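You operate a simulated robot arm through the tools that you are given. There is no shell and no other tool.

You are at the controls of a simulated two-armed robot. One attempt, no reset.

JOB
Stop the weep at the pack's gland.
Fine: pump off, vent open to zero, then gland knob tight; vent shut, pump on; no oil shows at the gland; leave it running.

It is judged by the outcome, as a careful person would: the job done as asked, and still so three seconds after it is handed in. It fails if anything else is knocked over, pushed out of place, dropped, spilled or broken.

ROBOT AND FRAMES
Two 7-joint arms with fingered hands on one trunk that stands fixed in place. Base frame: the origin is at the foot of the trunk, x ahead of it, y to its left, z up; the work surface is at about z = 78. Lengths are in cm, angles in rad, forces in N, time in s.
The left shoulder is at [6.7, 17, 104.5], the right one opposite. With the tool pointing down near the work surface each hand reaches from about 32 to 78 cm from the base axis, measured 20 degrees to its own side. Payload 4 kg a hand.
Tool frame (each hand has its own): the origin (TCP) lies between the finger pads and is the grasp point; the fingertips stand 2.6 cm ahead of it; z points along the fingers, y is the line along which they close. The gripper opens to 13.2 cm; its body begins 7.3 cm behind the TCP. The gripper is a hand of 4 fingers: y runs from the thumb to the fingers, the wrist lies at [0, 0, -22.4] in the tool frame.
Orientation is told as [roll, pitch, yaw] about the base's x, y, z axes, in that order, counted from this pose: with the fingers straight down and closing along the base's y, the tool's x points along the base's -x, its y along +y and its z along -z.

CONTROLS
- The arms move only by the tool apply_moves. It takes "left_rows", "right_rows" or both (then of equal length, played together; a hand with none holds still); each is a list of rows, each a list of 6 numbers: the shift along the base's x, y, z in cm, then the turn, a rotation vector about the base's x, y, z in degrees. In form: [[x, y, z, ax, ay, az], ...]. A call has 1 to 20 rows; each row shifts and turns the commanded pose from where the row before left it. A row lasts 0.2 s, in which the tool goes at most 5 cm and 0.15 rad; a call with a longer step from one row to the next is refused whole. Where a pose cannot be reached the arm comes as near as it can. A force on the tool above 90 N (or 10 N above the force at the start of the call, whichever is more), or a blocked arm, ends the call early, and 0.2 s more pass. In this call time passes only in rows, and 0.2 s behind the last. It gives the time, the measured TCP pose, the force on the tool (base axes), the opening and the grip force at its end, in the units of the frame above (readings bear some noise), with the torque about the TCP (base axes, N m) and any sound that the robot's microphone picked up, and new pictures: "pictures" is both (left out), scene, wrist or none (wrist: the cameras of the hands that moved).
- Cameras (640 x 400 px; columns grow to the right, rows downward): "scene" is now at [16.38, -2.95, 123.81]; the picture's right is [-0.32, -0.95, 0.00], its down [-0.37, 0.13, -0.92] and it looks along [0.87, -0.30, -0.39] (base axes); focal length 216 px, centre (320, 200). "left" rides on the left gripper at [-6.8, 0.2, -9.7] in its tool frame; the picture's right is [-0.03, -1.00, 0.00], its down [0.82, -0.02, -0.58] and it looks along [0.58, -0.01, 0.82] (tool axes); focal length 270 px, centre (320, 200). "right" rides on the right gripper at [6.8, 0.2, -9.7] in its tool frame; the picture's right is [-0.03, 1.00, 0.00], its down [-0.82, -0.02, -0.58] and it looks along [-0.58, -0.01, 0.82] (tool axes); focal length 270 px, centre (320, 200). There is no depth. A picture from a camera that has moved, and an enlarged one, comes with that camera's place and axes in the base frame and with its lens.
- raise_lower(by): moves the trunk up (or, below 0, down) by that many cm; the arms and the scene camera ride with it, the base frame stays. It gives what a move gives, with no picture.
- curl_fingers(finger1, finger2, finger3, thumb_bend, hand): sets how far each is bent, from 0 (flat) to 100 (curled in); at 30 the hand is open as for a grip, at 70 the pads meet at the TCP. One left out holds its place. A second passes; each finger stops where it meets its share of the squeeze, and holds until it gets a number again. It is the only way to open and close the hand. It gives what a move gives, with no picture; readings hold the bend of each and the force on the fingers (four entries, about 0 where the hand has none), thumb and palm.
- turn_head(pan, tilt): turns the head with the scene camera to pan (to the left, within 1.501 rad either way) and tilt (down, from -0.506 to 1.204), counted from straight ahead of the robot (the tilt from the chest, where the trunk bows). It gives what a move gives, and a new picture of the scene camera.
- inspect(camera, box): a new picture of the part [left, top, right, bottom] of that camera's present view, enlarged. No time passes.
- close_job(): hands the job in; it is judged then, once.

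Nothing tells you positions but the pictures and the camera data. Unless the task says otherwise, let go and move clear before handing in.

The tools are called after ">>>" as a command line: name --argument value ..., lists and objects as JSON in quotes. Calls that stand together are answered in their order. apply_moves: Moves the arms, as the interface text tells. Its arguments: {"type":"object","properties":{"left_rows":{"type":"array","items":{"type":"array","items":{"type":"number"}}},"right_rows":{"type":"array","items":{"type":"array","items":{"type":"number"}}},"pictures":{"type":"string","enum":["both","scene","wrist","none"]}},"required":[]} The other tools are called the same way: raise_lower (by) moves the trunk up or down; curl_fingers (finger1, finger2, finger3, thumb_bend, hand) moves the fingers one by one; turn_head (pan, tilt) turns the head that bears the scene camera; inspect (camera, box) takes an enlarged picture of a part of a camera's view; close_job () hands the job in.

At the start:

```text
t: 0.0
left_tcp_pos: [46.98, 3.52, 113.64]
left_tcp_rot: [-0.001, 0.002, 0.0]
left_force: [0.1, 0.8, -1.0]
left_ft_torque: [-0.02, -0.04, -0.01]
left_gripper_width: 13.19
left_grasp_force: 0.1
left_shape: jaw
left_bend: [30.0, 30.0, 30.0, 30.0]
left_finger forces: [0.1, 0.0, 0.1, 0.1, 0.0, 0.0]
right_tcp_pos: [45.42, -50.4, 110.17]
right_tcp_rot: [-0.001, 0.002, 0.001]
right_force: [0.8, -0.2, 0.8]
right_ft_torque: [-0.02, 0.02, 0.01]
right_gripper_width: 13.18
right_grasp_force: 0.0
right_shape: jaw
right_bend: [30.0, 30.0, 30.0, 30.0]
right_finger forces: [0.1, 0.1, 0.1, 0.0, 0.1, 0.0]
trunk travel left (down, up): [-27.5, 48.0]
head pan, tilt (commanded): [-0.328, 0.401]
```

scene: 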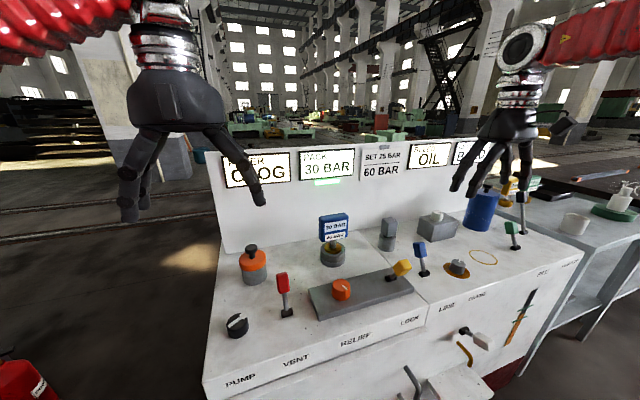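
right: 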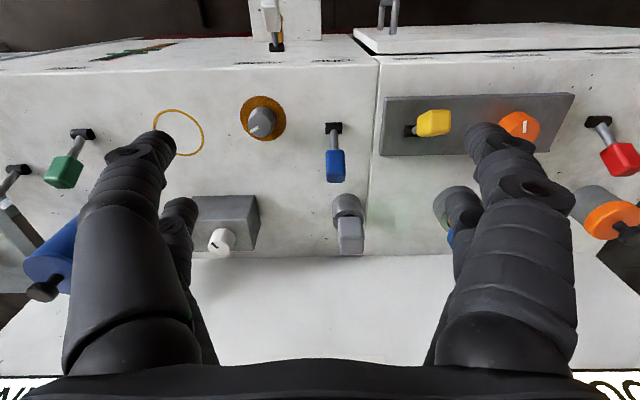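
left: 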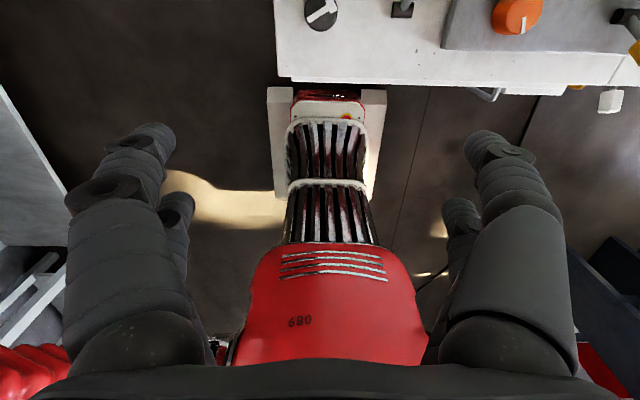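

I see a hydraulic power pack with a pump knob, a vent lever, a relief knob, a lock lever and gauges. I'll look closer at the labels and controls before moving.

>>> inspect --camera "scene" --box '[200, 230, 440, 400]'

>>> inspect --camera "scene" --box '[380, 180, 600, 340]'

>>> inspect --camera "scene" --box '[200, 130, 500, 210]'

>>> inspect --camera "right" --box '[0, 0, 640, 280]'

```text
2.35 times, centred on (320, 315) of scene
camera zoom: at [16.38, -2.95, 123.81], right [-0.32, -0.95, 0.0], down [-0.37, 0.13, -0.92], along [0.87, -0.3, -0.39], focal length 508 px, centre (320, -71)
```

zoom: 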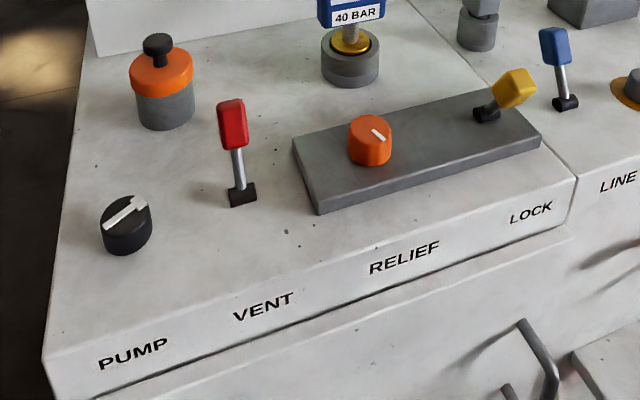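

```text
2.50 times, centred on (490, 260) of scene
camera zoom: at [16.38, -2.95, 123.81], right [-0.32, -0.95, 0.0], down [-0.37, 0.13, -0.92], along [0.87, -0.3, -0.39], focal length 539 px, centre (-105, 50)
```

zoom: 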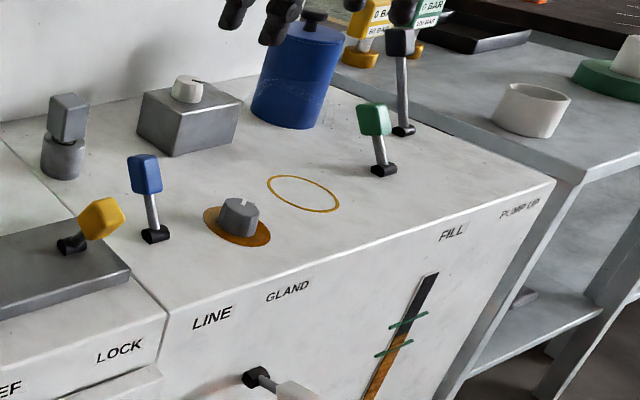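

```text
2.13 times, centred on (350, 170) of scene
camera zoom: at [16.38, -2.95, 123.81], right [-0.32, -0.95, 0.0], down [-0.37, 0.13, -0.92], along [0.87, -0.3, -0.39], focal length 460 px, centre (256, 264)
```

zoom: 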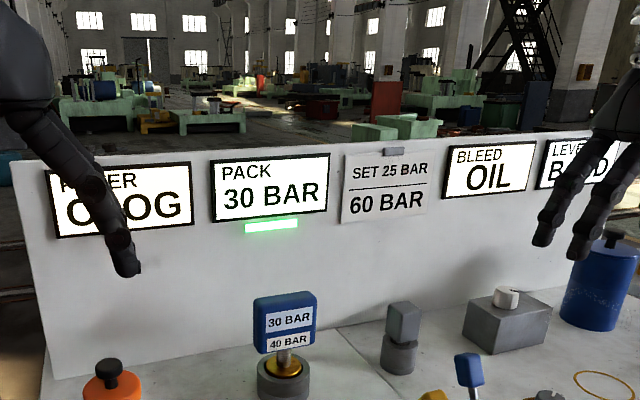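

```text
1.00 times, centred on (320, 140) of right (not enlarged: the box is as wide or as high as the picture)
camera zoom: at [38.6, -50.25, 119.87], right [0.03, 1.0, 0.0], down [0.82, -0.02, 0.58], along [0.58, -0.01, -0.82], focal length 270 px, centre (320, 260)
```

zoom: 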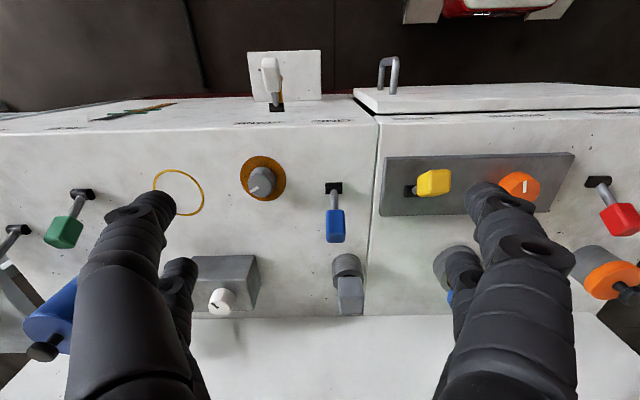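

The gland knob seems to be the grey one with the oily ring, near [52, -59]. The pump knob is near [53, 4] and the red vent lever near [55, -7]. I'll zoom further to read the dial states and check the other labels.

>>> inspect --camera "scene" --box '[420, 230, 520, 300]'

>>> inspect --camera "scene" --box '[210, 290, 310, 360]'

>>> inspect --camera "right" --box '[200, 80, 340, 160]'

>>> turn_head --pan -0.6 --tilt 0.6

```text
5.71 times, centred on (470, 265) of scene
camera zoom: at [16.38, -2.95, 123.81], right [-0.32, -0.95, 0.0], down [-0.37, 0.13, -0.92], along [0.87, -0.3, -0.39], focal length 1233 px, centre (-537, -171)
```

zoom: 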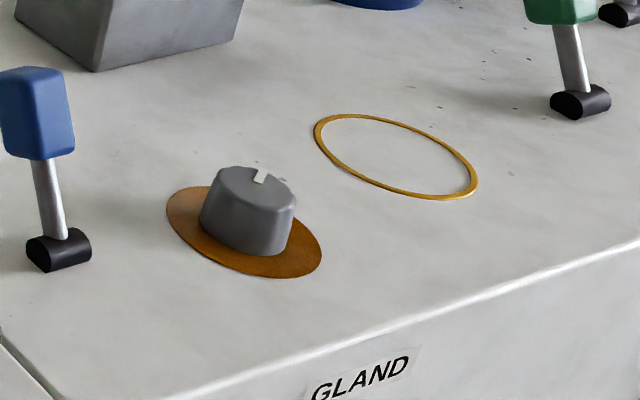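

```text
5.71 times, centred on (260, 325) of scene
camera zoom: at [16.38, -2.95, 123.81], right [-0.32, -0.95, 0.0], down [-0.37, 0.13, -0.92], along [0.87, -0.3, -0.39], focal length 1233 px, centre (663, -514)
```

zoom: 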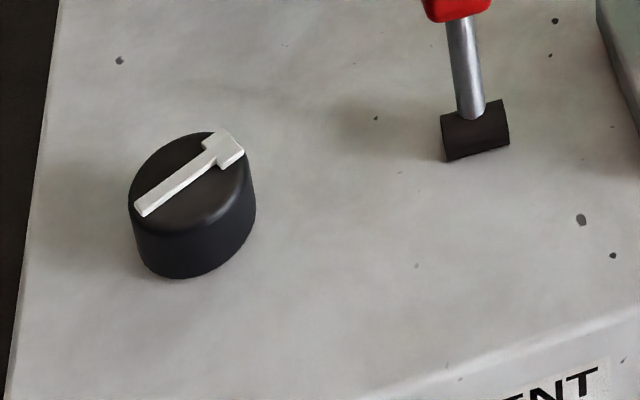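

```text
4.57 times, centred on (270, 120) of right
camera zoom: at [38.6, -50.25, 119.87], right [0.03, 1.0, 0.0], down [0.82, -0.02, 0.58], along [0.58, -0.01, -0.82], focal length 1236 px, centre (549, 566)
```

zoom: 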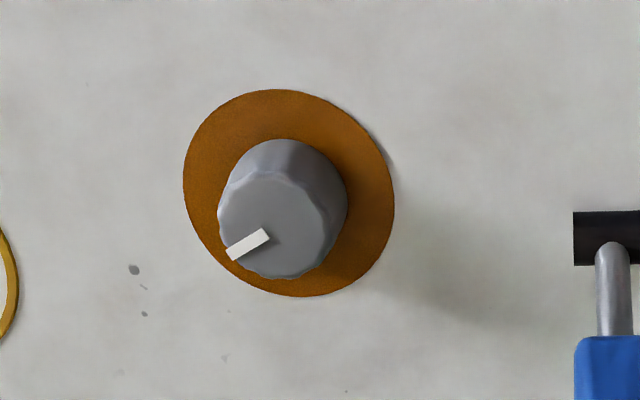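

```text
t: 0.8
left_tcp_pos: [47.0, 3.42, 113.63]
left_tcp_rot: [0.0, 0.002, 0.001]
left_force: [-0.3, 0.0, 0.4]
left_ft_torque: [-0.01, 0.02, 0.0]
left_gripper_width: 13.19
left_grasp_force: 0.0
left_shape: jaw
left_bend: [30.0, 30.0, 30.0, 30.0]
left_finger forces: [0.0, 0.0, 0.0, 0.1, 0.1, 0.1]
right_tcp_pos: [45.38, -50.41, 110.18]
right_tcp_rot: [0.0, 0.002, 0.0]
right_force: [0.0, -0.7, -0.2]
right_ft_torque: [0.0, -0.01, 0.01]
right_gripper_width: 13.17
right_grasp_force: 0.2
right_shape: jaw
right_bend: [30.0, 30.0, 30.0, 30.0]
right_finger forces: [0.0, 0.0, 0.1, 0.0, 0.0, 0.0]
trunk travel left (down, up): [-27.5, 48.0]
head pan, tilt (commanded): [-0.6, 0.6]
camera scene: at [14.91, -4.95, 122.01], right [-0.56, -0.83, 0.0], down [-0.47, 0.32, -0.82], along [0.68, -0.47, -0.57], focal length 216 px, centre (320, 200)
```

scene: 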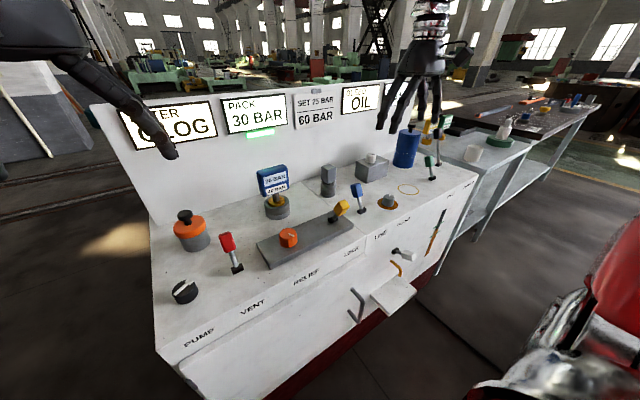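

The pump knob is a black dial at about [53.4, 3.6] and all the lever handles lean away from me. The pack reads 30 BAR. I'll narrow the left hand and bring it down to just above the pump knob, then look again.

>>> curl_fingers --hand "left" --finger1 45 --finger2 45 --finger3 45 --thumb_bend 45

>>> apply_moves --left_rows '[[1.6, 0, -4.5, 0, 0, 0], [1.6, 0, -4.5, 0, 0, 0], [1.6, 0, -4.5, 0, 0, 0], [1.6, 0.1, -4.5, 0, 0, 0]]' --pictures "both"

>>> turn_head --pan -0.15 --tilt 0.65

```text
t: 1.8
left_tcp_pos: [47.05, 3.42, 113.83]
left_tcp_rot: [-0.001, 0.003, -0.001]
left_force: [-0.1, -1.0, 0.4]
left_ft_torque: [-0.02, 0.01, 0.06]
left_gripper_width: 8.35
left_grasp_force: 0.1
left_shape: fingers
left_bend: [45.0, 45.0, 45.0, 45.0]
left_finger forces: [0.0, 0.0, 0.0, 0.1, 0.1, 0.0]
right_tcp_pos: [45.45, -50.49, 110.22]
right_tcp_rot: [0.001, 0.002, -0.002]
right_force: [0.1, -0.4, -0.4]
right_ft_torque: [0.03, -0.01, -0.01]
right_gripper_width: 13.19
right_grasp_force: 0.0
right_shape: jaw
right_bend: [30.0, 30.0, 30.0, 30.0]
right_finger forces: [0.1, 0.0, 0.1, 0.1, 0.0, 0.0]
trunk travel left (down, up): [-27.5, 48.0]
head pan, tilt (commanded): [-0.6, 0.6]
```

```text
t: 2.8
left_tcp_pos: [53.27, 3.48, 95.42]
left_tcp_rot: [-0.002, 0.0, 0.0]
left_force: [0.2, -0.6, 0.4]
left_ft_torque: [-0.01, 0.0, 0.02]
left_gripper_width: 8.35
left_grasp_force: 0.0
left_shape: fingers
left_bend: [45.0, 45.0, 45.0, 45.0]
left_finger forces: [0.1, 0.0, 0.0, 0.1, 0.0, 0.0]
right_tcp_pos: [45.54, -50.41, 110.22]
right_tcp_rot: [-0.001, 0.002, 0.0]
right_force: [-0.7, 0.5, 0.3]
right_ft_torque: [0.0, 0.01, 0.02]
right_gripper_width: 13.16
right_grasp_force: 0.1
right_shape: jaw
right_bend: [30.0, 30.0, 30.0, 30.0]
right_finger forces: [0.0, 0.0, 0.0, 0.0, 0.0, 0.0]
trunk travel left (down, up): [-27.5, 48.0]
head pan, tilt (commanded): [-0.6, 0.6]
camera scene: at [14.96, -4.94, 121.99], right [-0.56, -0.83, 0.0], down [-0.47, 0.32, -0.82], along [0.68, -0.47, -0.57], focal length 216 px, centre (320, 200)
camera left: at [60.17, 3.62, 105.21], right [0.03, -1.0, 0.0], down [-0.82, -0.02, 0.58], along [-0.58, -0.01, -0.82], focal length 270 px, centre (320, 200)
```

scene: 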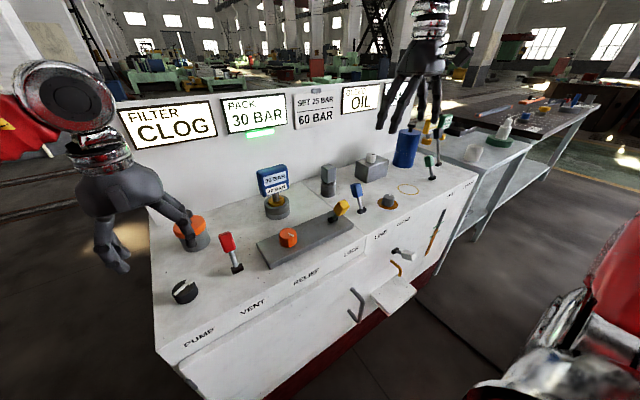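
left: 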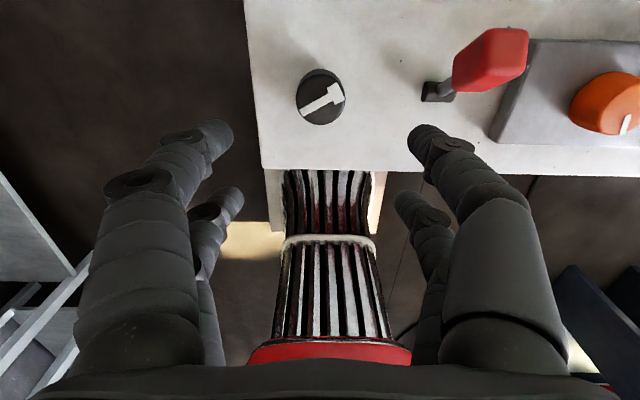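

```text
t: 3.7
left_tcp_pos: [53.12, 3.41, 95.41]
left_tcp_rot: [-0.001, -0.002, 0.001]
left_force: [-0.5, -0.3, 0.2]
left_ft_torque: [0.01, 0.0, 0.0]
left_gripper_width: 8.31
left_grasp_force: 0.1
left_shape: fingers
left_bend: [45.0, 45.0, 45.0, 45.0]
left_finger forces: [0.0, 0.0, 0.1, 0.0, 0.0, 0.1]
right_tcp_pos: [45.47, -50.38, 110.27]
right_tcp_rot: [-0.001, 0.002, 0.001]
right_force: [0.4, 0.6, 0.9]
right_ft_torque: [0.02, 0.02, 0.03]
right_gripper_width: 13.19
right_grasp_force: 0.0
right_shape: jaw
right_bend: [30.0, 30.0, 30.0, 30.0]
right_finger forces: [0.1, 0.0, 0.0, 0.0, 0.0, 0.0]
trunk travel left (down, up): [-27.5, 48.0]
head pan, tilt (commanded): [-0.15, 0.649]
camera scene: at [16.2, -1.26, 121.57], right [-0.15, -0.99, 0.0], down [-0.6, 0.09, -0.8], along [0.79, -0.12, -0.61], focal length 216 px, centre (320, 200)
```

scene: 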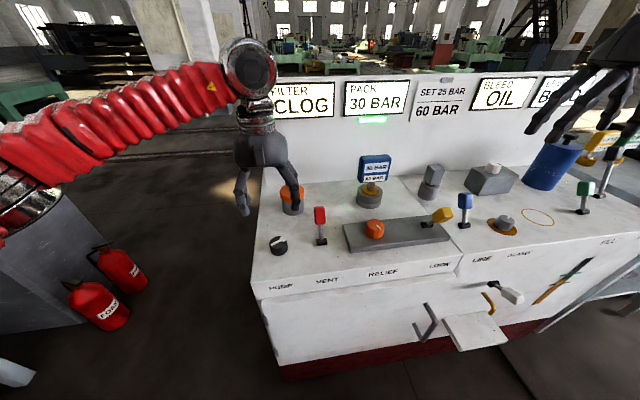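

The left hand is above and behind the pump knob view. I'll zoom on the knob to see its pointer and height.

>>> inspect --camera "left" --box '[260, 40, 480, 170]'

>>> inspect --camera "scene" --box '[250, 200, 350, 265]'

>>> inspect --camera "scene" --box '[260, 70, 640, 220]'

```text
2.91 times, centred on (370, 105) of left
camera zoom: at [60.11, 3.62, 105.31], right [0.03, -1.0, 0.0], down [-0.82, -0.02, 0.58], along [-0.58, -0.01, -0.82], focal length 786 px, centre (174, 476)
```

zoom: 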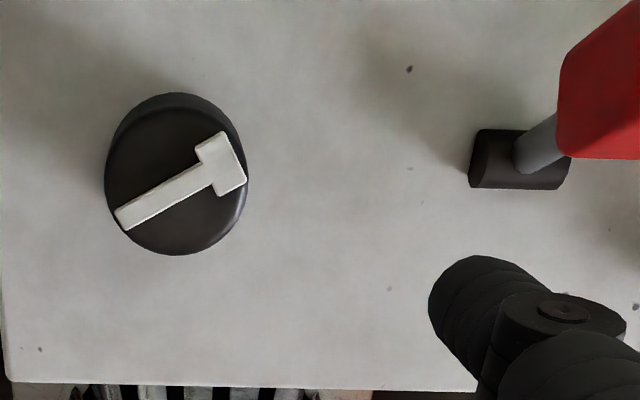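

```text
6.15 times, centred on (300, 232) of scene
camera zoom: at [16.2, -1.26, 121.57], right [-0.15, -0.99, 0.0], down [-0.6, 0.09, -0.8], along [0.79, -0.12, -0.61], focal length 1328 px, centre (443, 0)
```

zoom: 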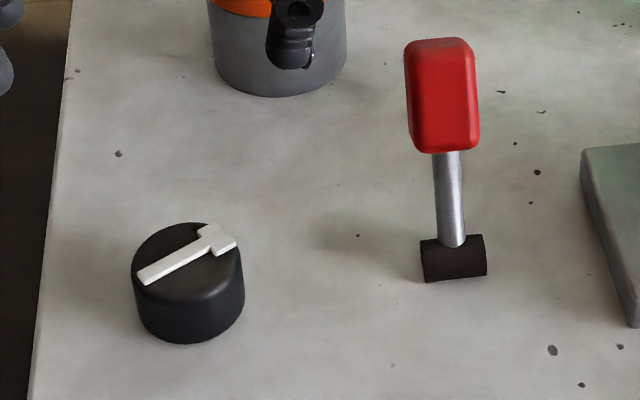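

```text
1.68 times, centred on (450, 145) of scene
camera zoom: at [16.2, -1.26, 121.57], right [-0.15, -0.99, 0.0], down [-0.6, 0.09, -0.8], along [0.79, -0.12, -0.61], focal length 363 px, centre (101, 293)
```

zoom: 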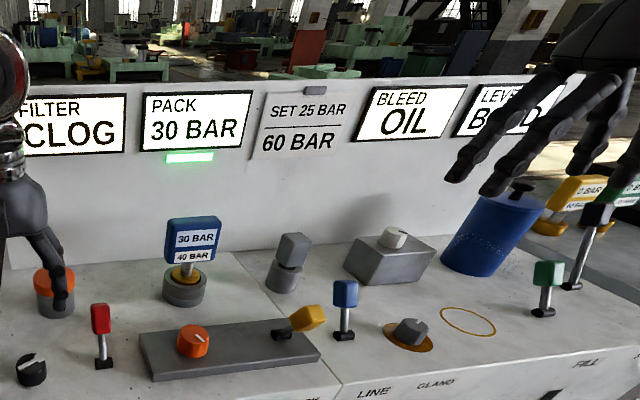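

The pump knob's top centre works out to about [53.65, 3.45, 80.6], with a diameter near 4.2 cm and a height near 2.3 cm above a surface at about 78.2. I'll lower the left hand around it in stages.

>>> apply_moves --left_rows '[[0.3, 0, -4.5, 0, 0, 0], [0.1, 0, -4.5, 0, 0, 0]]' --pictures "both"

>>> inspect --camera "scene" --box '[220, 160, 360, 260]'

```text
t: 4.3
left_tcp_pos: [53.81, 3.64, 86.62]
left_tcp_rot: [0.0, 0.001, 0.0]
left_force: [0.1, 0.0, 0.5]
left_ft_torque: [0.0, -0.01, 0.01]
left_gripper_width: 8.35
left_grasp_force: 0.0
left_shape: fingers
left_bend: [45.0, 45.0, 45.0, 45.0]
left_finger forces: [0.0, 0.0, 0.0, 0.1, 0.0, 0.0]
right_tcp_pos: [45.4, -50.38, 110.29]
right_tcp_rot: [-0.002, 0.002, 0.001]
right_force: [-0.2, 0.1, 0.2]
right_ft_torque: [0.0, 0.01, 0.0]
right_gripper_width: 13.2
right_grasp_force: 0.0
right_shape: jaw
right_bend: [30.0, 30.0, 30.0, 30.0]
right_finger forces: [0.1, 0.1, 0.0, 0.0, 0.0, 0.0]
trunk travel left (down, up): [-27.5, 48.0]
head pan, tilt (commanded): [-0.15, 0.649]
camera scene: at [16.23, -1.24, 121.57], right [-0.15, -0.99, 0.0], down [-0.6, 0.09, -0.8], along [0.79, -0.12, -0.61], focal length 216 px, centre (320, 200)
camera left: at [60.72, 3.73, 96.46], right [0.03, -1.0, 0.0], down [-0.82, -0.02, 0.58], along [-0.58, -0.02, -0.82], focal length 270 px, centre (320, 200)
```

scene: 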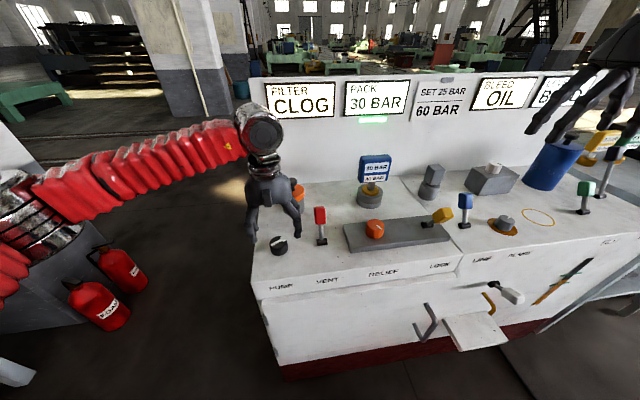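
left: 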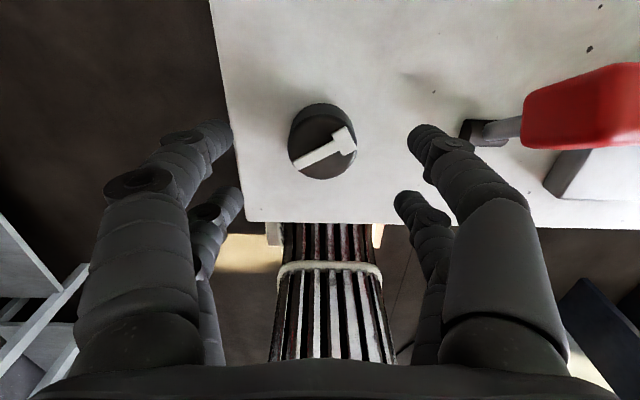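

```text
4.00 times, centred on (290, 210) of scene
camera zoom: at [16.23, -1.24, 121.57], right [-0.15, -0.99, 0.0], down [-0.6, 0.09, -0.8], along [0.79, -0.12, -0.61], focal length 863 px, centre (440, 160)
```

zoom: 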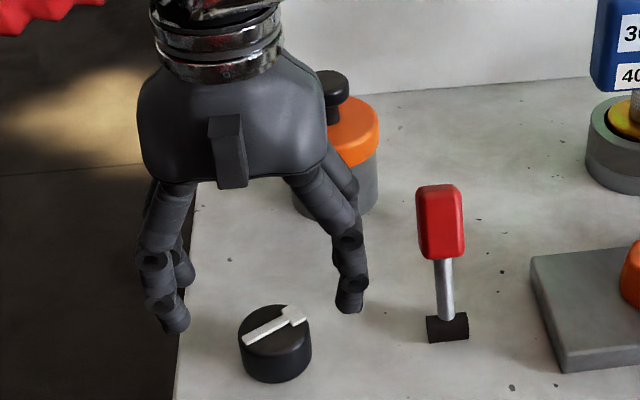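

The four fingers frame the knob as two pairs. I'll make a small correction and lower the hand so the tips sit just above the deck, watching the force.

>>> apply_moves --left_rows '[[-0.25, -0.2, -2.4, 0, 0, 0], [0, 0, -2.2, 0, 0, 0]]' --pictures "both"

>>> inspect --camera "scene" --box '[220, 160, 360, 260]'

```text
t: 4.9
left_tcp_pos: [53.72, 3.27, 82.02]
left_tcp_rot: [0.001, -0.001, 0.001]
left_force: [-0.7, 0.9, 0.4]
left_ft_torque: [-0.02, 0.02, 0.03]
left_gripper_width: 8.35
left_grasp_force: 0.1
left_shape: fingers
left_bend: [45.0, 45.0, 45.0, 45.0]
left_finger forces: [0.1, 0.0, 0.0, 0.0, 0.0, 0.1]
right_tcp_pos: [45.41, -50.41, 110.34]
right_tcp_rot: [0.001, 0.002, -0.001]
right_force: [-0.3, -0.4, -0.8]
right_ft_torque: [0.05, 0.02, -0.03]
right_gripper_width: 13.2
right_grasp_force: 0.0
right_shape: jaw
right_bend: [30.0, 30.0, 30.0, 30.0]
right_finger forces: [0.0, 0.0, 0.1, 0.0, 0.1, 0.0]
trunk travel left (down, up): [-27.5, 48.0]
head pan, tilt (commanded): [-0.15, 0.649]
camera scene: at [16.21, -1.25, 121.57], right [-0.15, -0.99, 0.0], down [-0.6, 0.09, -0.8], along [0.79, -0.12, -0.61], focal length 216 px, centre (320, 200)
camera left: at [60.56, 3.36, 91.97], right [0.03, -1.0, 0.0], down [-0.82, -0.02, 0.58], along [-0.58, -0.01, -0.82], focal length 270 px, centre (320, 200)
```

scene: 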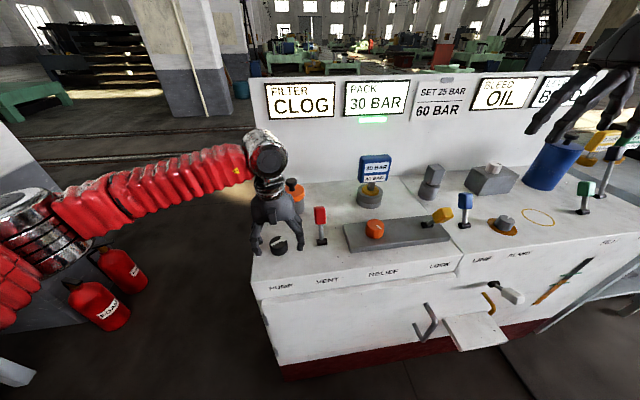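
left: 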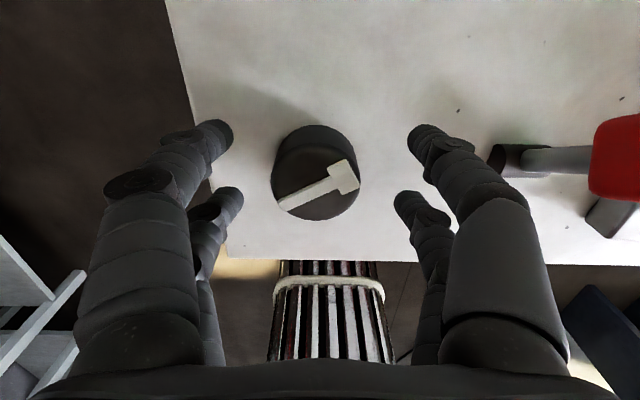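

```text
4.00 times, centred on (290, 210) of scene
camera zoom: at [16.21, -1.25, 121.57], right [-0.15, -0.99, 0.0], down [-0.6, 0.09, -0.8], along [0.79, -0.12, -0.61], focal length 863 px, centre (440, 160)
```

zoom: 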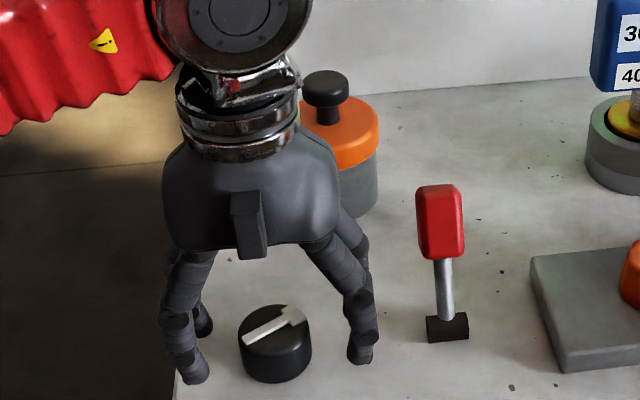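

The fingers straddle the knob and clear the deck. I'll centre by a couple of millimetres, drop slightly, and close gently.

>>> apply_moves --left_rows '[[-0.2, 0.15, -0.4, 0, 0, 0]]' --pictures "none"

>>> curl_fingers --hand "left" --finger1 62 --finger2 62 --finger3 62 --thumb_bend 62

>>> inspect --camera "left" --box '[160, 60, 480, 300]'

>>> inspect --camera "scene" --box '[220, 160, 360, 260]'

```text
t: 5.3
left_tcp_pos: [53.29, 3.59, 81.81]
left_tcp_rot: [0.0, 0.001, 0.0]
left_force: [0.1, 0.1, 1.6]
left_ft_torque: [0.0, 0.02, -0.02]
left_gripper_width: 8.32
left_grasp_force: 0.1
left_shape: fingers
left_bend: [45.0, 45.0, 45.0, 45.0]
left_finger forces: [0.0, 0.0, 0.1, 0.1, 0.1, 0.0]
right_tcp_pos: [45.45, -50.46, 110.23]
right_tcp_rot: [0.003, 0.0, 0.0]
right_force: [-0.6, 0.1, 1.4]
right_ft_torque: [-0.01, 0.0, 0.02]
right_gripper_width: 13.18
right_grasp_force: 0.1
right_shape: jaw
right_bend: [30.0, 30.0, 30.0, 30.0]
right_finger forces: [0.0, 0.1, 0.0, 0.0, 0.1, 0.1]
trunk travel left (down, up): [-27.5, 48.0]
head pan, tilt (commanded): [-0.15, 0.649]
```

```text
t: 6.3
left_tcp_pos: [53.36, 3.45, 81.69]
left_tcp_rot: [0.0, 0.002, 0.0]
left_force: [-0.4, -0.2, -0.5]
left_ft_torque: [-0.01, -0.04, 0.02]
left_gripper_width: 3.16
left_grasp_force: 2.2
left_shape: fingers
left_bend: [60.0, 61.0, 62.0, 61.0]
left_finger forces: [1.0, 0.3, 0.2, 0.0, 1.4, 0.0]
right_tcp_pos: [45.51, -50.43, 110.21]
right_tcp_rot: [-0.001, 0.002, 0.0]
right_force: [-0.1, 0.1, -0.2]
right_ft_torque: [0.01, 0.01, 0.03]
right_gripper_width: 13.17
right_grasp_force: 0.0
right_shape: jaw
right_bend: [30.0, 30.0, 30.0, 30.0]
right_finger forces: [0.0, 0.0, 0.1, 0.0, 0.0, 0.1]
trunk travel left (down, up): [-27.5, 48.0]
head pan, tilt (commanded): [-0.15, 0.649]
```

```text
1.67 times, centred on (320, 180) of left
camera zoom: at [60.26, 3.58, 91.59], right [0.03, -1.0, 0.0], down [-0.82, -0.02, 0.58], along [-0.58, -0.01, -0.82], focal length 450 px, centre (320, 233)
```

zoom: 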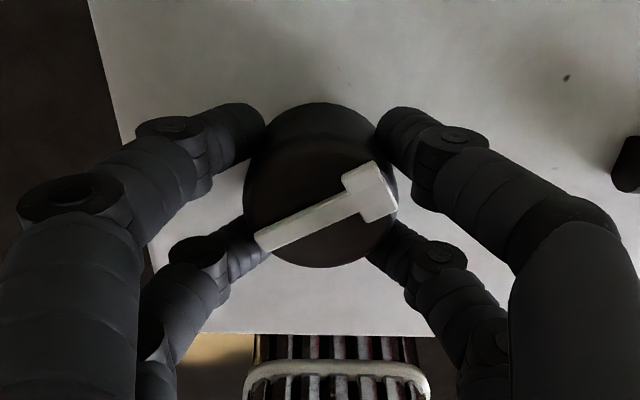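

```text
4.00 times, centred on (290, 210) of scene
camera zoom: at [16.21, -1.26, 121.57], right [-0.15, -0.99, 0.0], down [-0.6, 0.09, -0.8], along [0.79, -0.12, -0.61], focal length 863 px, centre (440, 160)
```

zoom: 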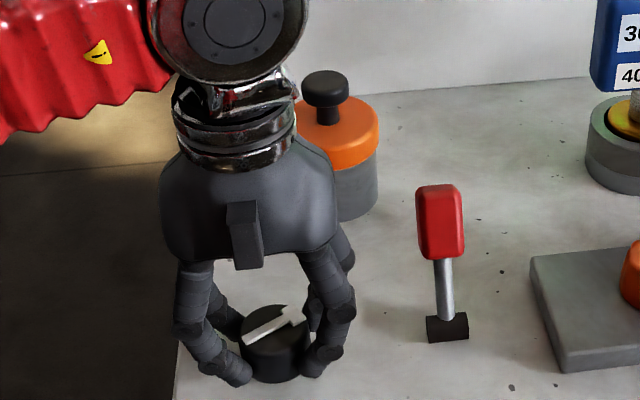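

The fingers cage the knob well. I'll squeeze a bit more and try a small counter-clockwise turn, since the pointer is at about the 2 o'clock position.

>>> curl_fingers --hand "left" --finger1 68 --finger2 68 --finger3 68 --thumb_bend 68

>>> apply_moves --left_rows '[[0, 0, 0, 0, 0, 6], [0, 0, 0, 0, 0, 6], [0, 0, 0, 0, 0, 6]]' --pictures "both"

```text
t: 7.3
left_tcp_pos: [53.18, 3.55, 81.73]
left_tcp_rot: [0.001, 0.003, 0.0]
left_force: [-1.3, -2.2, -2.8]
left_ft_torque: [-0.02, 0.01, -0.03]
left_gripper_width: 2.84
left_grasp_force: 8.5
left_shape: fingers
left_bend: [61.0, 63.0, 63.0, 64.0]
left_finger forces: [4.3, 4.0, 3.0, 0.0, 6.7, 0.0]
right_tcp_pos: [45.5, -50.53, 110.21]
right_tcp_rot: [-0.001, 0.0, -0.002]
right_force: [0.1, -0.2, 0.7]
right_ft_torque: [-0.01, 0.0, 0.01]
right_gripper_width: 13.15
right_grasp_force: 0.0
right_shape: jaw
right_bend: [30.0, 30.0, 30.0, 30.0]
right_finger forces: [0.0, 0.0, 0.0, 0.0, 0.0, 0.0]
trunk travel left (down, up): [-27.5, 48.0]
head pan, tilt (commanded): [-0.15, 0.649]
```

```text
t: 8.1
left_tcp_pos: [53.36, 3.53, 81.77]
left_tcp_rot: [0.0, 0.0, 0.316]
left_force: [-0.9, -5.3, -3.6]
left_ft_torque: [-0.12, -0.03, -0.01]
left_gripper_width: 2.8
left_grasp_force: 10.1
left_shape: fingers
left_bend: [61.0, 63.0, 63.0, 64.0]
left_finger forces: [3.7, 3.9, 4.3, 0.1, 8.0, 0.0]
right_tcp_pos: [45.47, -50.55, 110.16]
right_tcp_rot: [-0.001, 0.002, 0.001]
right_force: [-0.7, 0.1, 0.4]
right_ft_torque: [0.0, 0.01, 0.02]
right_gripper_width: 13.19
right_grasp_force: 0.1
right_shape: jaw
right_bend: [30.0, 30.0, 30.0, 30.0]
right_finger forces: [0.0, 0.0, 0.0, 0.0, 0.0, 0.0]
trunk travel left (down, up): [-27.5, 48.0]
head pan, tilt (commanded): [-0.15, 0.649]
camera scene: at [16.23, -1.3, 121.57], right [-0.15, -0.99, 0.0], down [-0.6, 0.09, -0.8], along [0.79, -0.12, -0.61], focal length 216 px, centre (320, 200)
camera left: at [59.86, 5.69, 91.59], right [0.33, -0.94, 0.0], down [-0.77, -0.27, 0.58], along [-0.54, -0.19, -0.82], focal length 270 px, centre (320, 200)
```

scene: 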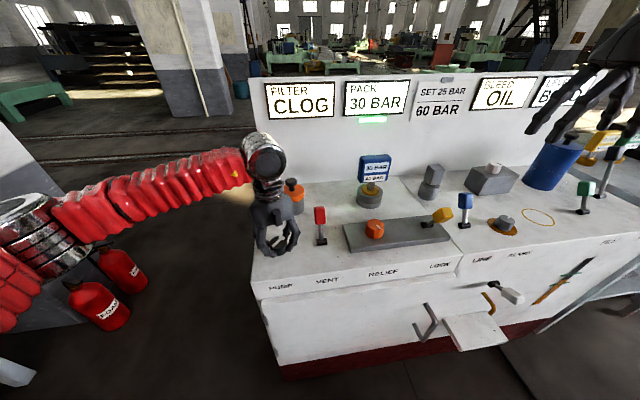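
left: 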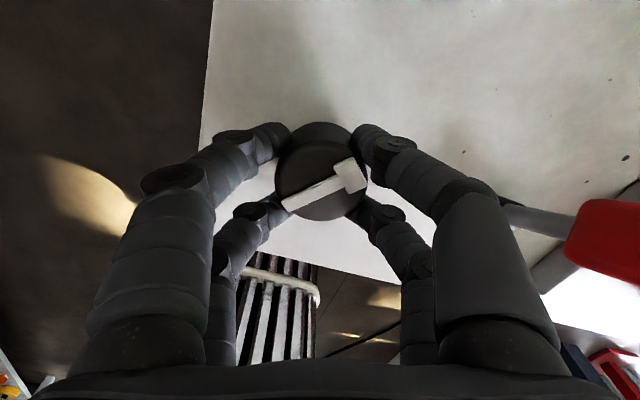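

The knob turned with the hand, with almost no resisting torque. I'll continue counter-clockwise and watch for a change in the display.

>>> apply_moves --left_rows '[[0, 0, 0, 0, 0, 7], [0, 0, 0, 0, 0, 7], [0, 0, 0, 0, 0, 7], [0, 0, 0, 0, 0, 7], [0, 0, 0, 0, 0, 7]]' --pictures "both"

```text
t: 9.3
left_tcp_pos: [53.38, 3.41, 81.65]
left_tcp_rot: [0.0, 0.0, 0.927]
left_force: [-1.2, -5.1, 1.3]
left_ft_torque: [-0.11, -0.01, 0.0]
left_gripper_width: 2.81
left_grasp_force: 10.8
left_shape: fingers
left_bend: [62.0, 63.0, 63.0, 64.0]
left_finger forces: [4.0, 6.2, 4.6, 0.1, 6.9, 0.0]
right_tcp_pos: [45.44, -50.45, 110.26]
right_tcp_rot: [-0.001, 0.002, 0.0]
right_force: [-0.3, 0.5, -0.9]
right_ft_torque: [0.02, -0.01, -0.05]
right_gripper_width: 13.18
right_grasp_force: 0.1
right_shape: jaw
right_bend: [30.0, 30.0, 30.0, 30.0]
right_finger forces: [0.0, 0.0, 0.1, 0.0, 0.0, 0.1]
trunk travel left (down, up): [-27.5, 48.0]
head pan, tilt (commanded): [-0.15, 0.649]
camera scene: at [16.18, -1.3, 121.58], right [-0.15, -0.99, 0.0], down [-0.6, 0.09, -0.8], along [0.79, -0.12, -0.61], focal length 216 px, centre (320, 200)
camera left: at [57.43, 8.9, 91.54], right [0.81, -0.58, 0.0], down [-0.47, -0.67, 0.58], along [-0.34, -0.47, -0.82], focal length 270 px, centre (320, 200)
```

scene: 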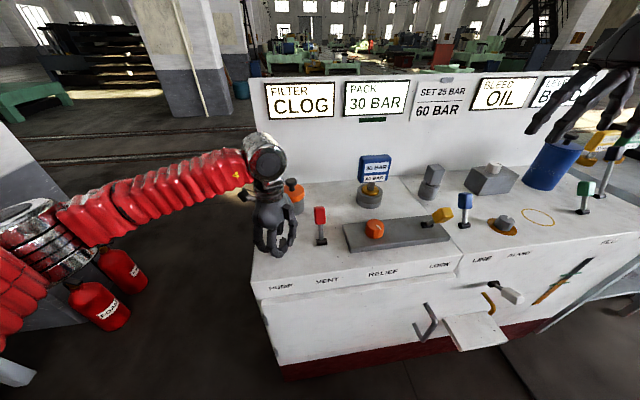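
left: 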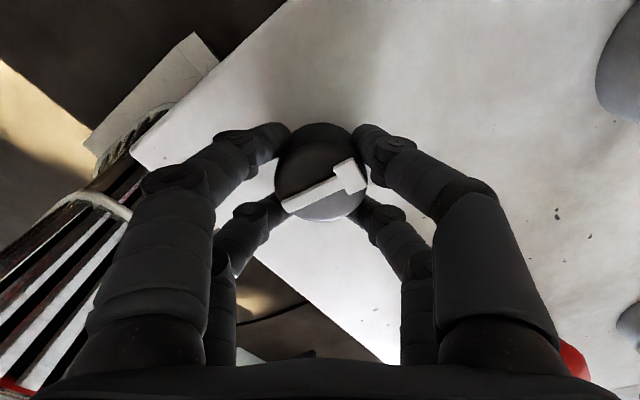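

The green lamp under the PACK display has gone dark, so the pump appears to be off. I'll turn a bit further, checking for the stop.

>>> apply_moves --left_rows '[[0, 0, 0, 0, 0, 5], [0, 0, 0, 0, 0, 5]]' --pictures "both"

>>> inspect --camera "scene" --box '[250, 70, 480, 200]'

```text
t: 9.9
left_tcp_pos: [53.28, 3.5, 81.68]
left_tcp_rot: [0.0, 0.0, 1.1]
left_force: [2.7, -5.3, 0.4]
left_ft_torque: [-0.12, -0.07, -0.3]
left_gripper_width: 2.78
left_grasp_force: 13.0
left_shape: fingers
left_bend: [62.0, 63.0, 63.0, 64.0]
left_finger forces: [7.0, 3.5, 8.1, 0.0, 7.7, 0.0]
right_tcp_pos: [45.46, -50.59, 110.17]
right_tcp_rot: [-0.001, 0.003, -0.001]
right_force: [0.5, -0.9, -0.1]
right_ft_torque: [-0.01, 0.0, 0.0]
right_gripper_width: 13.19
right_grasp_force: 0.1
right_shape: jaw
right_bend: [30.0, 30.0, 30.0, 30.0]
right_finger forces: [0.0, 0.0, 0.1, 0.0, 0.1, 0.0]
trunk travel left (down, up): [-27.5, 48.0]
head pan, tilt (commanded): [-0.15, 0.649]
camera scene: at [16.23, -1.3, 121.57], right [-0.15, -0.99, 0.0], down [-0.6, 0.09, -0.8], along [0.79, -0.12, -0.61], focal length 216 px, centre (320, 200)
camera left: at [56.4, 9.49, 91.55], right [0.9, -0.43, 0.0], down [-0.35, -0.74, 0.58], along [-0.25, -0.52, -0.82], focal length 270 px, centre (320, 200)
```

scene: 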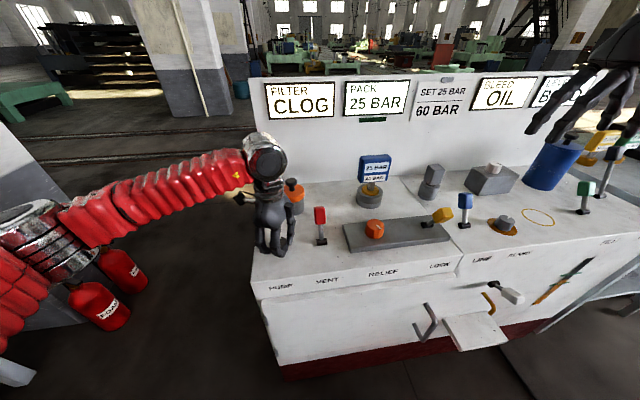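
left: 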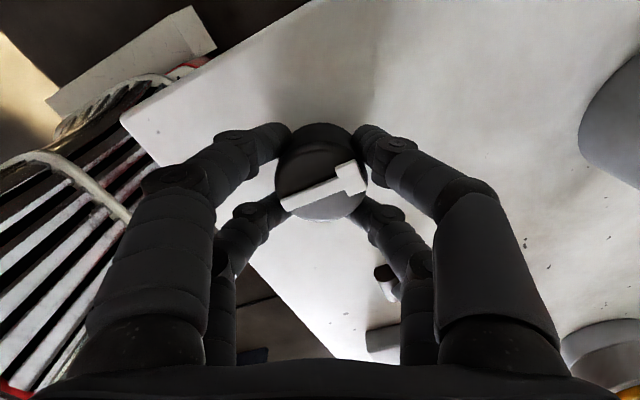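

```text
2.78 times, centred on (365, 135) of scene
camera zoom: at [16.23, -1.3, 121.57], right [-0.15, -0.99, 0.0], down [-0.6, 0.09, -0.8], along [0.79, -0.12, -0.61], focal length 600 px, centre (195, 381)
```

zoom: 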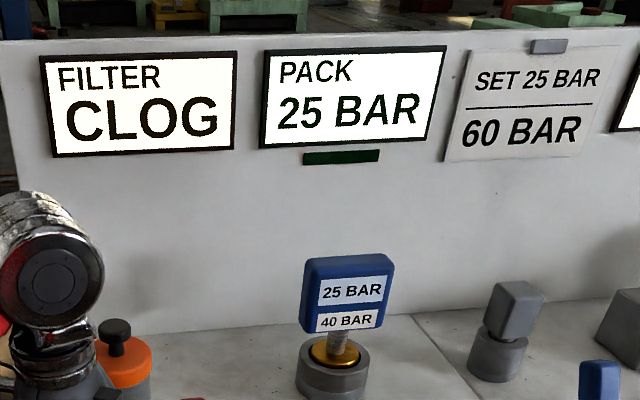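

The lamp is off, the pressure is falling and the torque shows the stop was reached, so the pump is off. I'll release the knob and lift clear.

>>> curl_fingers --hand "left" --finger1 45 --finger2 45 --finger3 45 --thumb_bend 45

>>> apply_moves --left_rows '[[0, 0, 3.5, 0, 0, 0], [0, 0, 4.5, 0, 0, 0], [0, 0, 4.5, 0, 0, -8], [0, 0, 0, 0, 0, -8], [0, 0, 0, 0, 0, -8], [0, 0, 0, 0, 0, -8], [0, 0, 0, 0, 0, -8], [0, 0, 0, 0, 0, -8], [0, 0, 0, 0, 0, -8], [0, 0, 0, 0, 0, -7]]' --pictures "both"

```text
t: 10.9
left_tcp_pos: [53.46, 3.53, 81.69]
left_tcp_rot: [0.0, -0.001, 1.098]
left_force: [0.9, 0.8, -0.6]
left_ft_torque: [-0.02, 0.0, 0.03]
left_gripper_width: 8.26
left_grasp_force: 0.1
left_shape: fingers
left_bend: [45.0, 45.0, 45.0, 45.0]
left_finger forces: [0.1, 0.0, 0.0, 0.0, 0.0, 0.1]
right_tcp_pos: [45.43, -50.48, 110.19]
right_tcp_rot: [0.001, 0.001, 0.0]
right_force: [-0.4, 0.2, -0.4]
right_ft_torque: [-0.03, -0.03, -0.02]
right_gripper_width: 13.18
right_grasp_force: 0.0
right_shape: jaw
right_bend: [30.0, 30.0, 30.0, 30.0]
right_finger forces: [0.1, 0.0, 0.0, 0.0, 0.1, 0.0]
trunk travel left (down, up): [-27.5, 48.0]
head pan, tilt (commanded): [-0.15, 0.649]
```

```text
t: 13.1
left_tcp_pos: [53.52, 3.39, 94.15]
left_tcp_rot: [0.001, 0.0, -0.003]
left_force: [-0.6, 0.2, -0.2]
left_ft_torque: [0.01, -0.01, 0.03]
left_gripper_width: 8.25
left_grasp_force: 0.1
left_shape: fingers
left_bend: [45.0, 45.0, 45.0, 45.0]
left_finger forces: [0.0, 0.1, 0.0, 0.0, 0.0, 0.1]
right_tcp_pos: [45.4, -50.35, 110.13]
right_tcp_rot: [-0.001, 0.002, 0.0]
right_force: [-1.2, -0.4, -0.5]
right_ft_torque: [0.01, -0.01, 0.04]
right_gripper_width: 13.19
right_grasp_force: 0.1
right_shape: jaw
right_bend: [30.0, 30.0, 30.0, 30.0]
right_finger forces: [0.0, 0.1, 0.1, 0.1, 0.0, 0.0]
trunk travel left (down, up): [-27.5, 48.0]
head pan, tilt (commanded): [-0.15, 0.649]
camera scene: at [16.21, -1.26, 121.57], right [-0.15, -0.99, 0.0], down [-0.6, 0.09, -0.8], along [0.79, -0.12, -0.61], focal length 216 px, centre (320, 200)
camera left: at [60.37, 3.56, 104.01], right [0.02, -1.0, 0.0], down [-0.82, -0.02, 0.58], along [-0.58, -0.01, -0.82], focal length 270 px, centre (320, 200)
```

scene: 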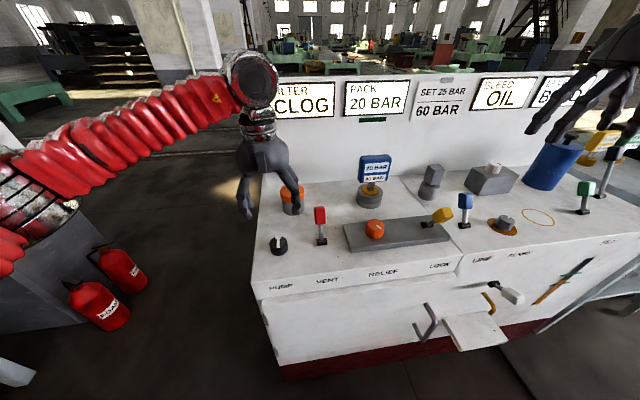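
left: 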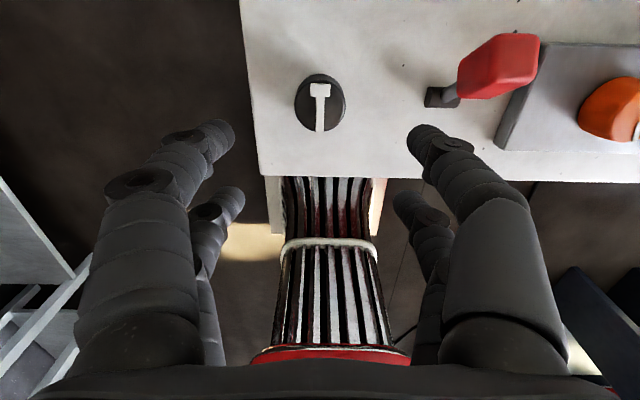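

The pump pointer now sits at 12 o'clock (off) and pressure is bleeding slowly at 20 BAR. The red vent handle is near [57, -7.4, 85.4]. I'll move the left hand over it.

>>> apply_moves --left_rows '[[1.15, -3.6, 0, 0, 0, 0], [1.15, -3.6, 0, 0, 0, 0], [1.15, -3.55, 0, 0, 0, 0]]' --pictures "both"

>>> inspect --camera "scene" --box '[240, 140, 400, 260]'

```text
t: 13.9
left_tcp_pos: [57.21, -7.14, 94.29]
left_tcp_rot: [0.001, 0.0, 0.0]
left_force: [0.5, -0.1, 0.0]
left_ft_torque: [0.0, 0.0, 0.0]
left_gripper_width: 8.27
left_grasp_force: 0.1
left_shape: fingers
left_bend: [45.0, 45.0, 45.0, 45.0]
left_finger forces: [0.0, 0.0, 0.0, 0.0, 0.0, 0.1]
right_tcp_pos: [45.43, -50.5, 110.12]
right_tcp_rot: [0.003, 0.002, 0.0]
right_force: [-0.6, 0.6, -0.1]
right_ft_torque: [0.01, 0.02, 0.01]
right_gripper_width: 13.2
right_grasp_force: 0.0
right_shape: jaw
right_bend: [30.0, 30.0, 30.0, 30.0]
right_finger forces: [0.0, 0.1, 0.0, 0.1, 0.0, 0.0]
trunk travel left (down, up): [-27.5, 48.0]
head pan, tilt (commanded): [-0.15, 0.649]
camera scene: at [16.21, -1.32, 121.57], right [-0.15, -0.99, 0.0], down [-0.6, 0.09, -0.8], along [0.79, -0.12, -0.61], focal length 216 px, centre (320, 200)
camera left: at [64.1, -7.1, 104.21], right [0.02, -1.0, 0.0], down [-0.82, -0.02, 0.58], along [-0.58, -0.01, -0.82], focal length 270 px, centre (320, 200)
```

scene: 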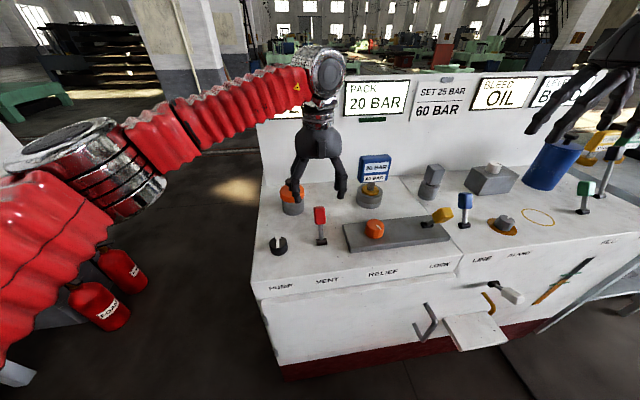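
left: 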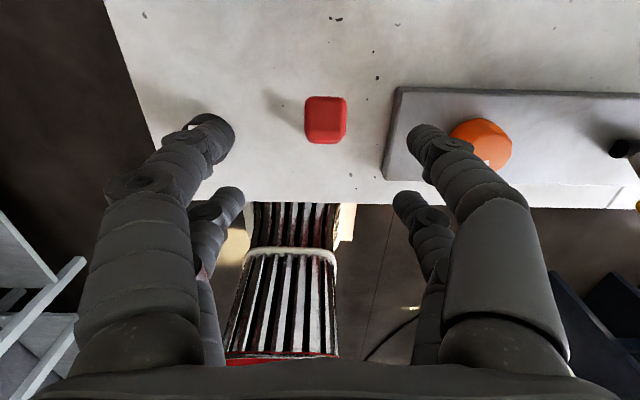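

```text
3.33 times, centred on (320, 200) of scene
camera zoom: at [16.21, -1.32, 121.57], right [-0.15, -0.99, 0.0], down [-0.6, 0.09, -0.8], along [0.79, -0.12, -0.61], focal length 719 px, centre (320, 200)
```

zoom: 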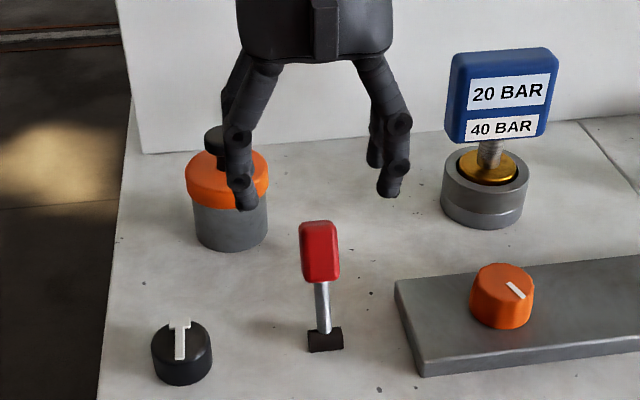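

The red handle is centred between the finger pairs, slightly to the right. I'll nudge over and lower around the handle.

>>> apply_moves --left_rows '[[0.05, -0.35, -3, 0, 0, 0], [0.05, 0, -3, 0, 0, 0], [0, 0, -2.8, 0, 0, 0]]' --pictures "both"

>>> inspect --camera "scene" --box '[240, 140, 400, 260]'

```text
t: 14.7
left_tcp_pos: [57.27, -7.68, 85.25]
left_tcp_rot: [-0.001, -0.001, 0.0]
left_force: [-0.9, -0.4, 0.0]
left_ft_torque: [0.01, 0.01, 0.0]
left_gripper_width: 8.27
left_grasp_force: 0.0
left_shape: fingers
left_bend: [45.0, 45.0, 45.0, 45.0]
left_finger forces: [0.1, 0.0, 0.0, 0.1, 0.1, 0.1]
right_tcp_pos: [45.45, -50.38, 110.25]
right_tcp_rot: [0.0, 0.002, 0.0]
right_force: [0.5, -0.5, -0.1]
right_ft_torque: [0.0, 0.01, -0.02]
right_gripper_width: 13.18
right_grasp_force: 0.0
right_shape: jaw
right_bend: [30.0, 30.0, 30.0, 30.0]
right_finger forces: [0.0, 0.1, 0.0, 0.1, 0.1, 0.1]
trunk travel left (down, up): [-27.5, 48.0]
head pan, tilt (commanded): [-0.15, 0.649]
camera scene: at [16.24, -1.24, 121.57], right [-0.15, -0.99, 0.0], down [-0.6, 0.09, -0.8], along [0.79, -0.12, -0.61], focal length 216 px, centre (320, 200)
camera left: at [64.09, -7.54, 95.15], right [0.03, -1.0, 0.0], down [-0.82, -0.02, 0.58], along [-0.58, -0.01, -0.82], focal length 270 px, centre (320, 200)
```

scene: 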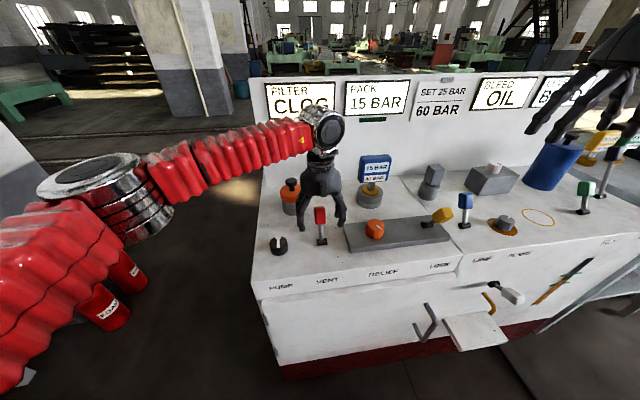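
left: 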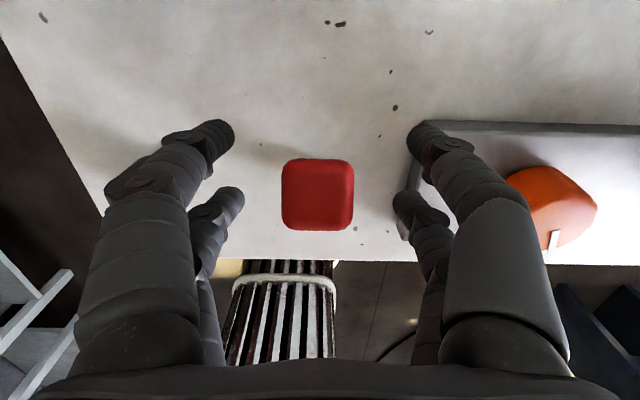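

```text
3.33 times, centred on (320, 200) of scene
camera zoom: at [16.24, -1.24, 121.57], right [-0.15, -0.99, 0.0], down [-0.6, 0.09, -0.8], along [0.79, -0.12, -0.61], focal length 719 px, centre (320, 200)
```

zoom: 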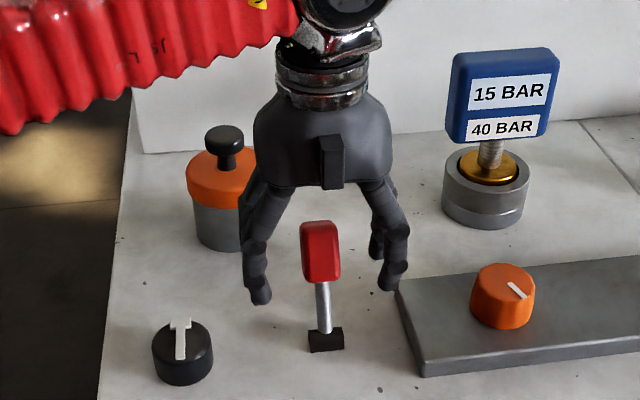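

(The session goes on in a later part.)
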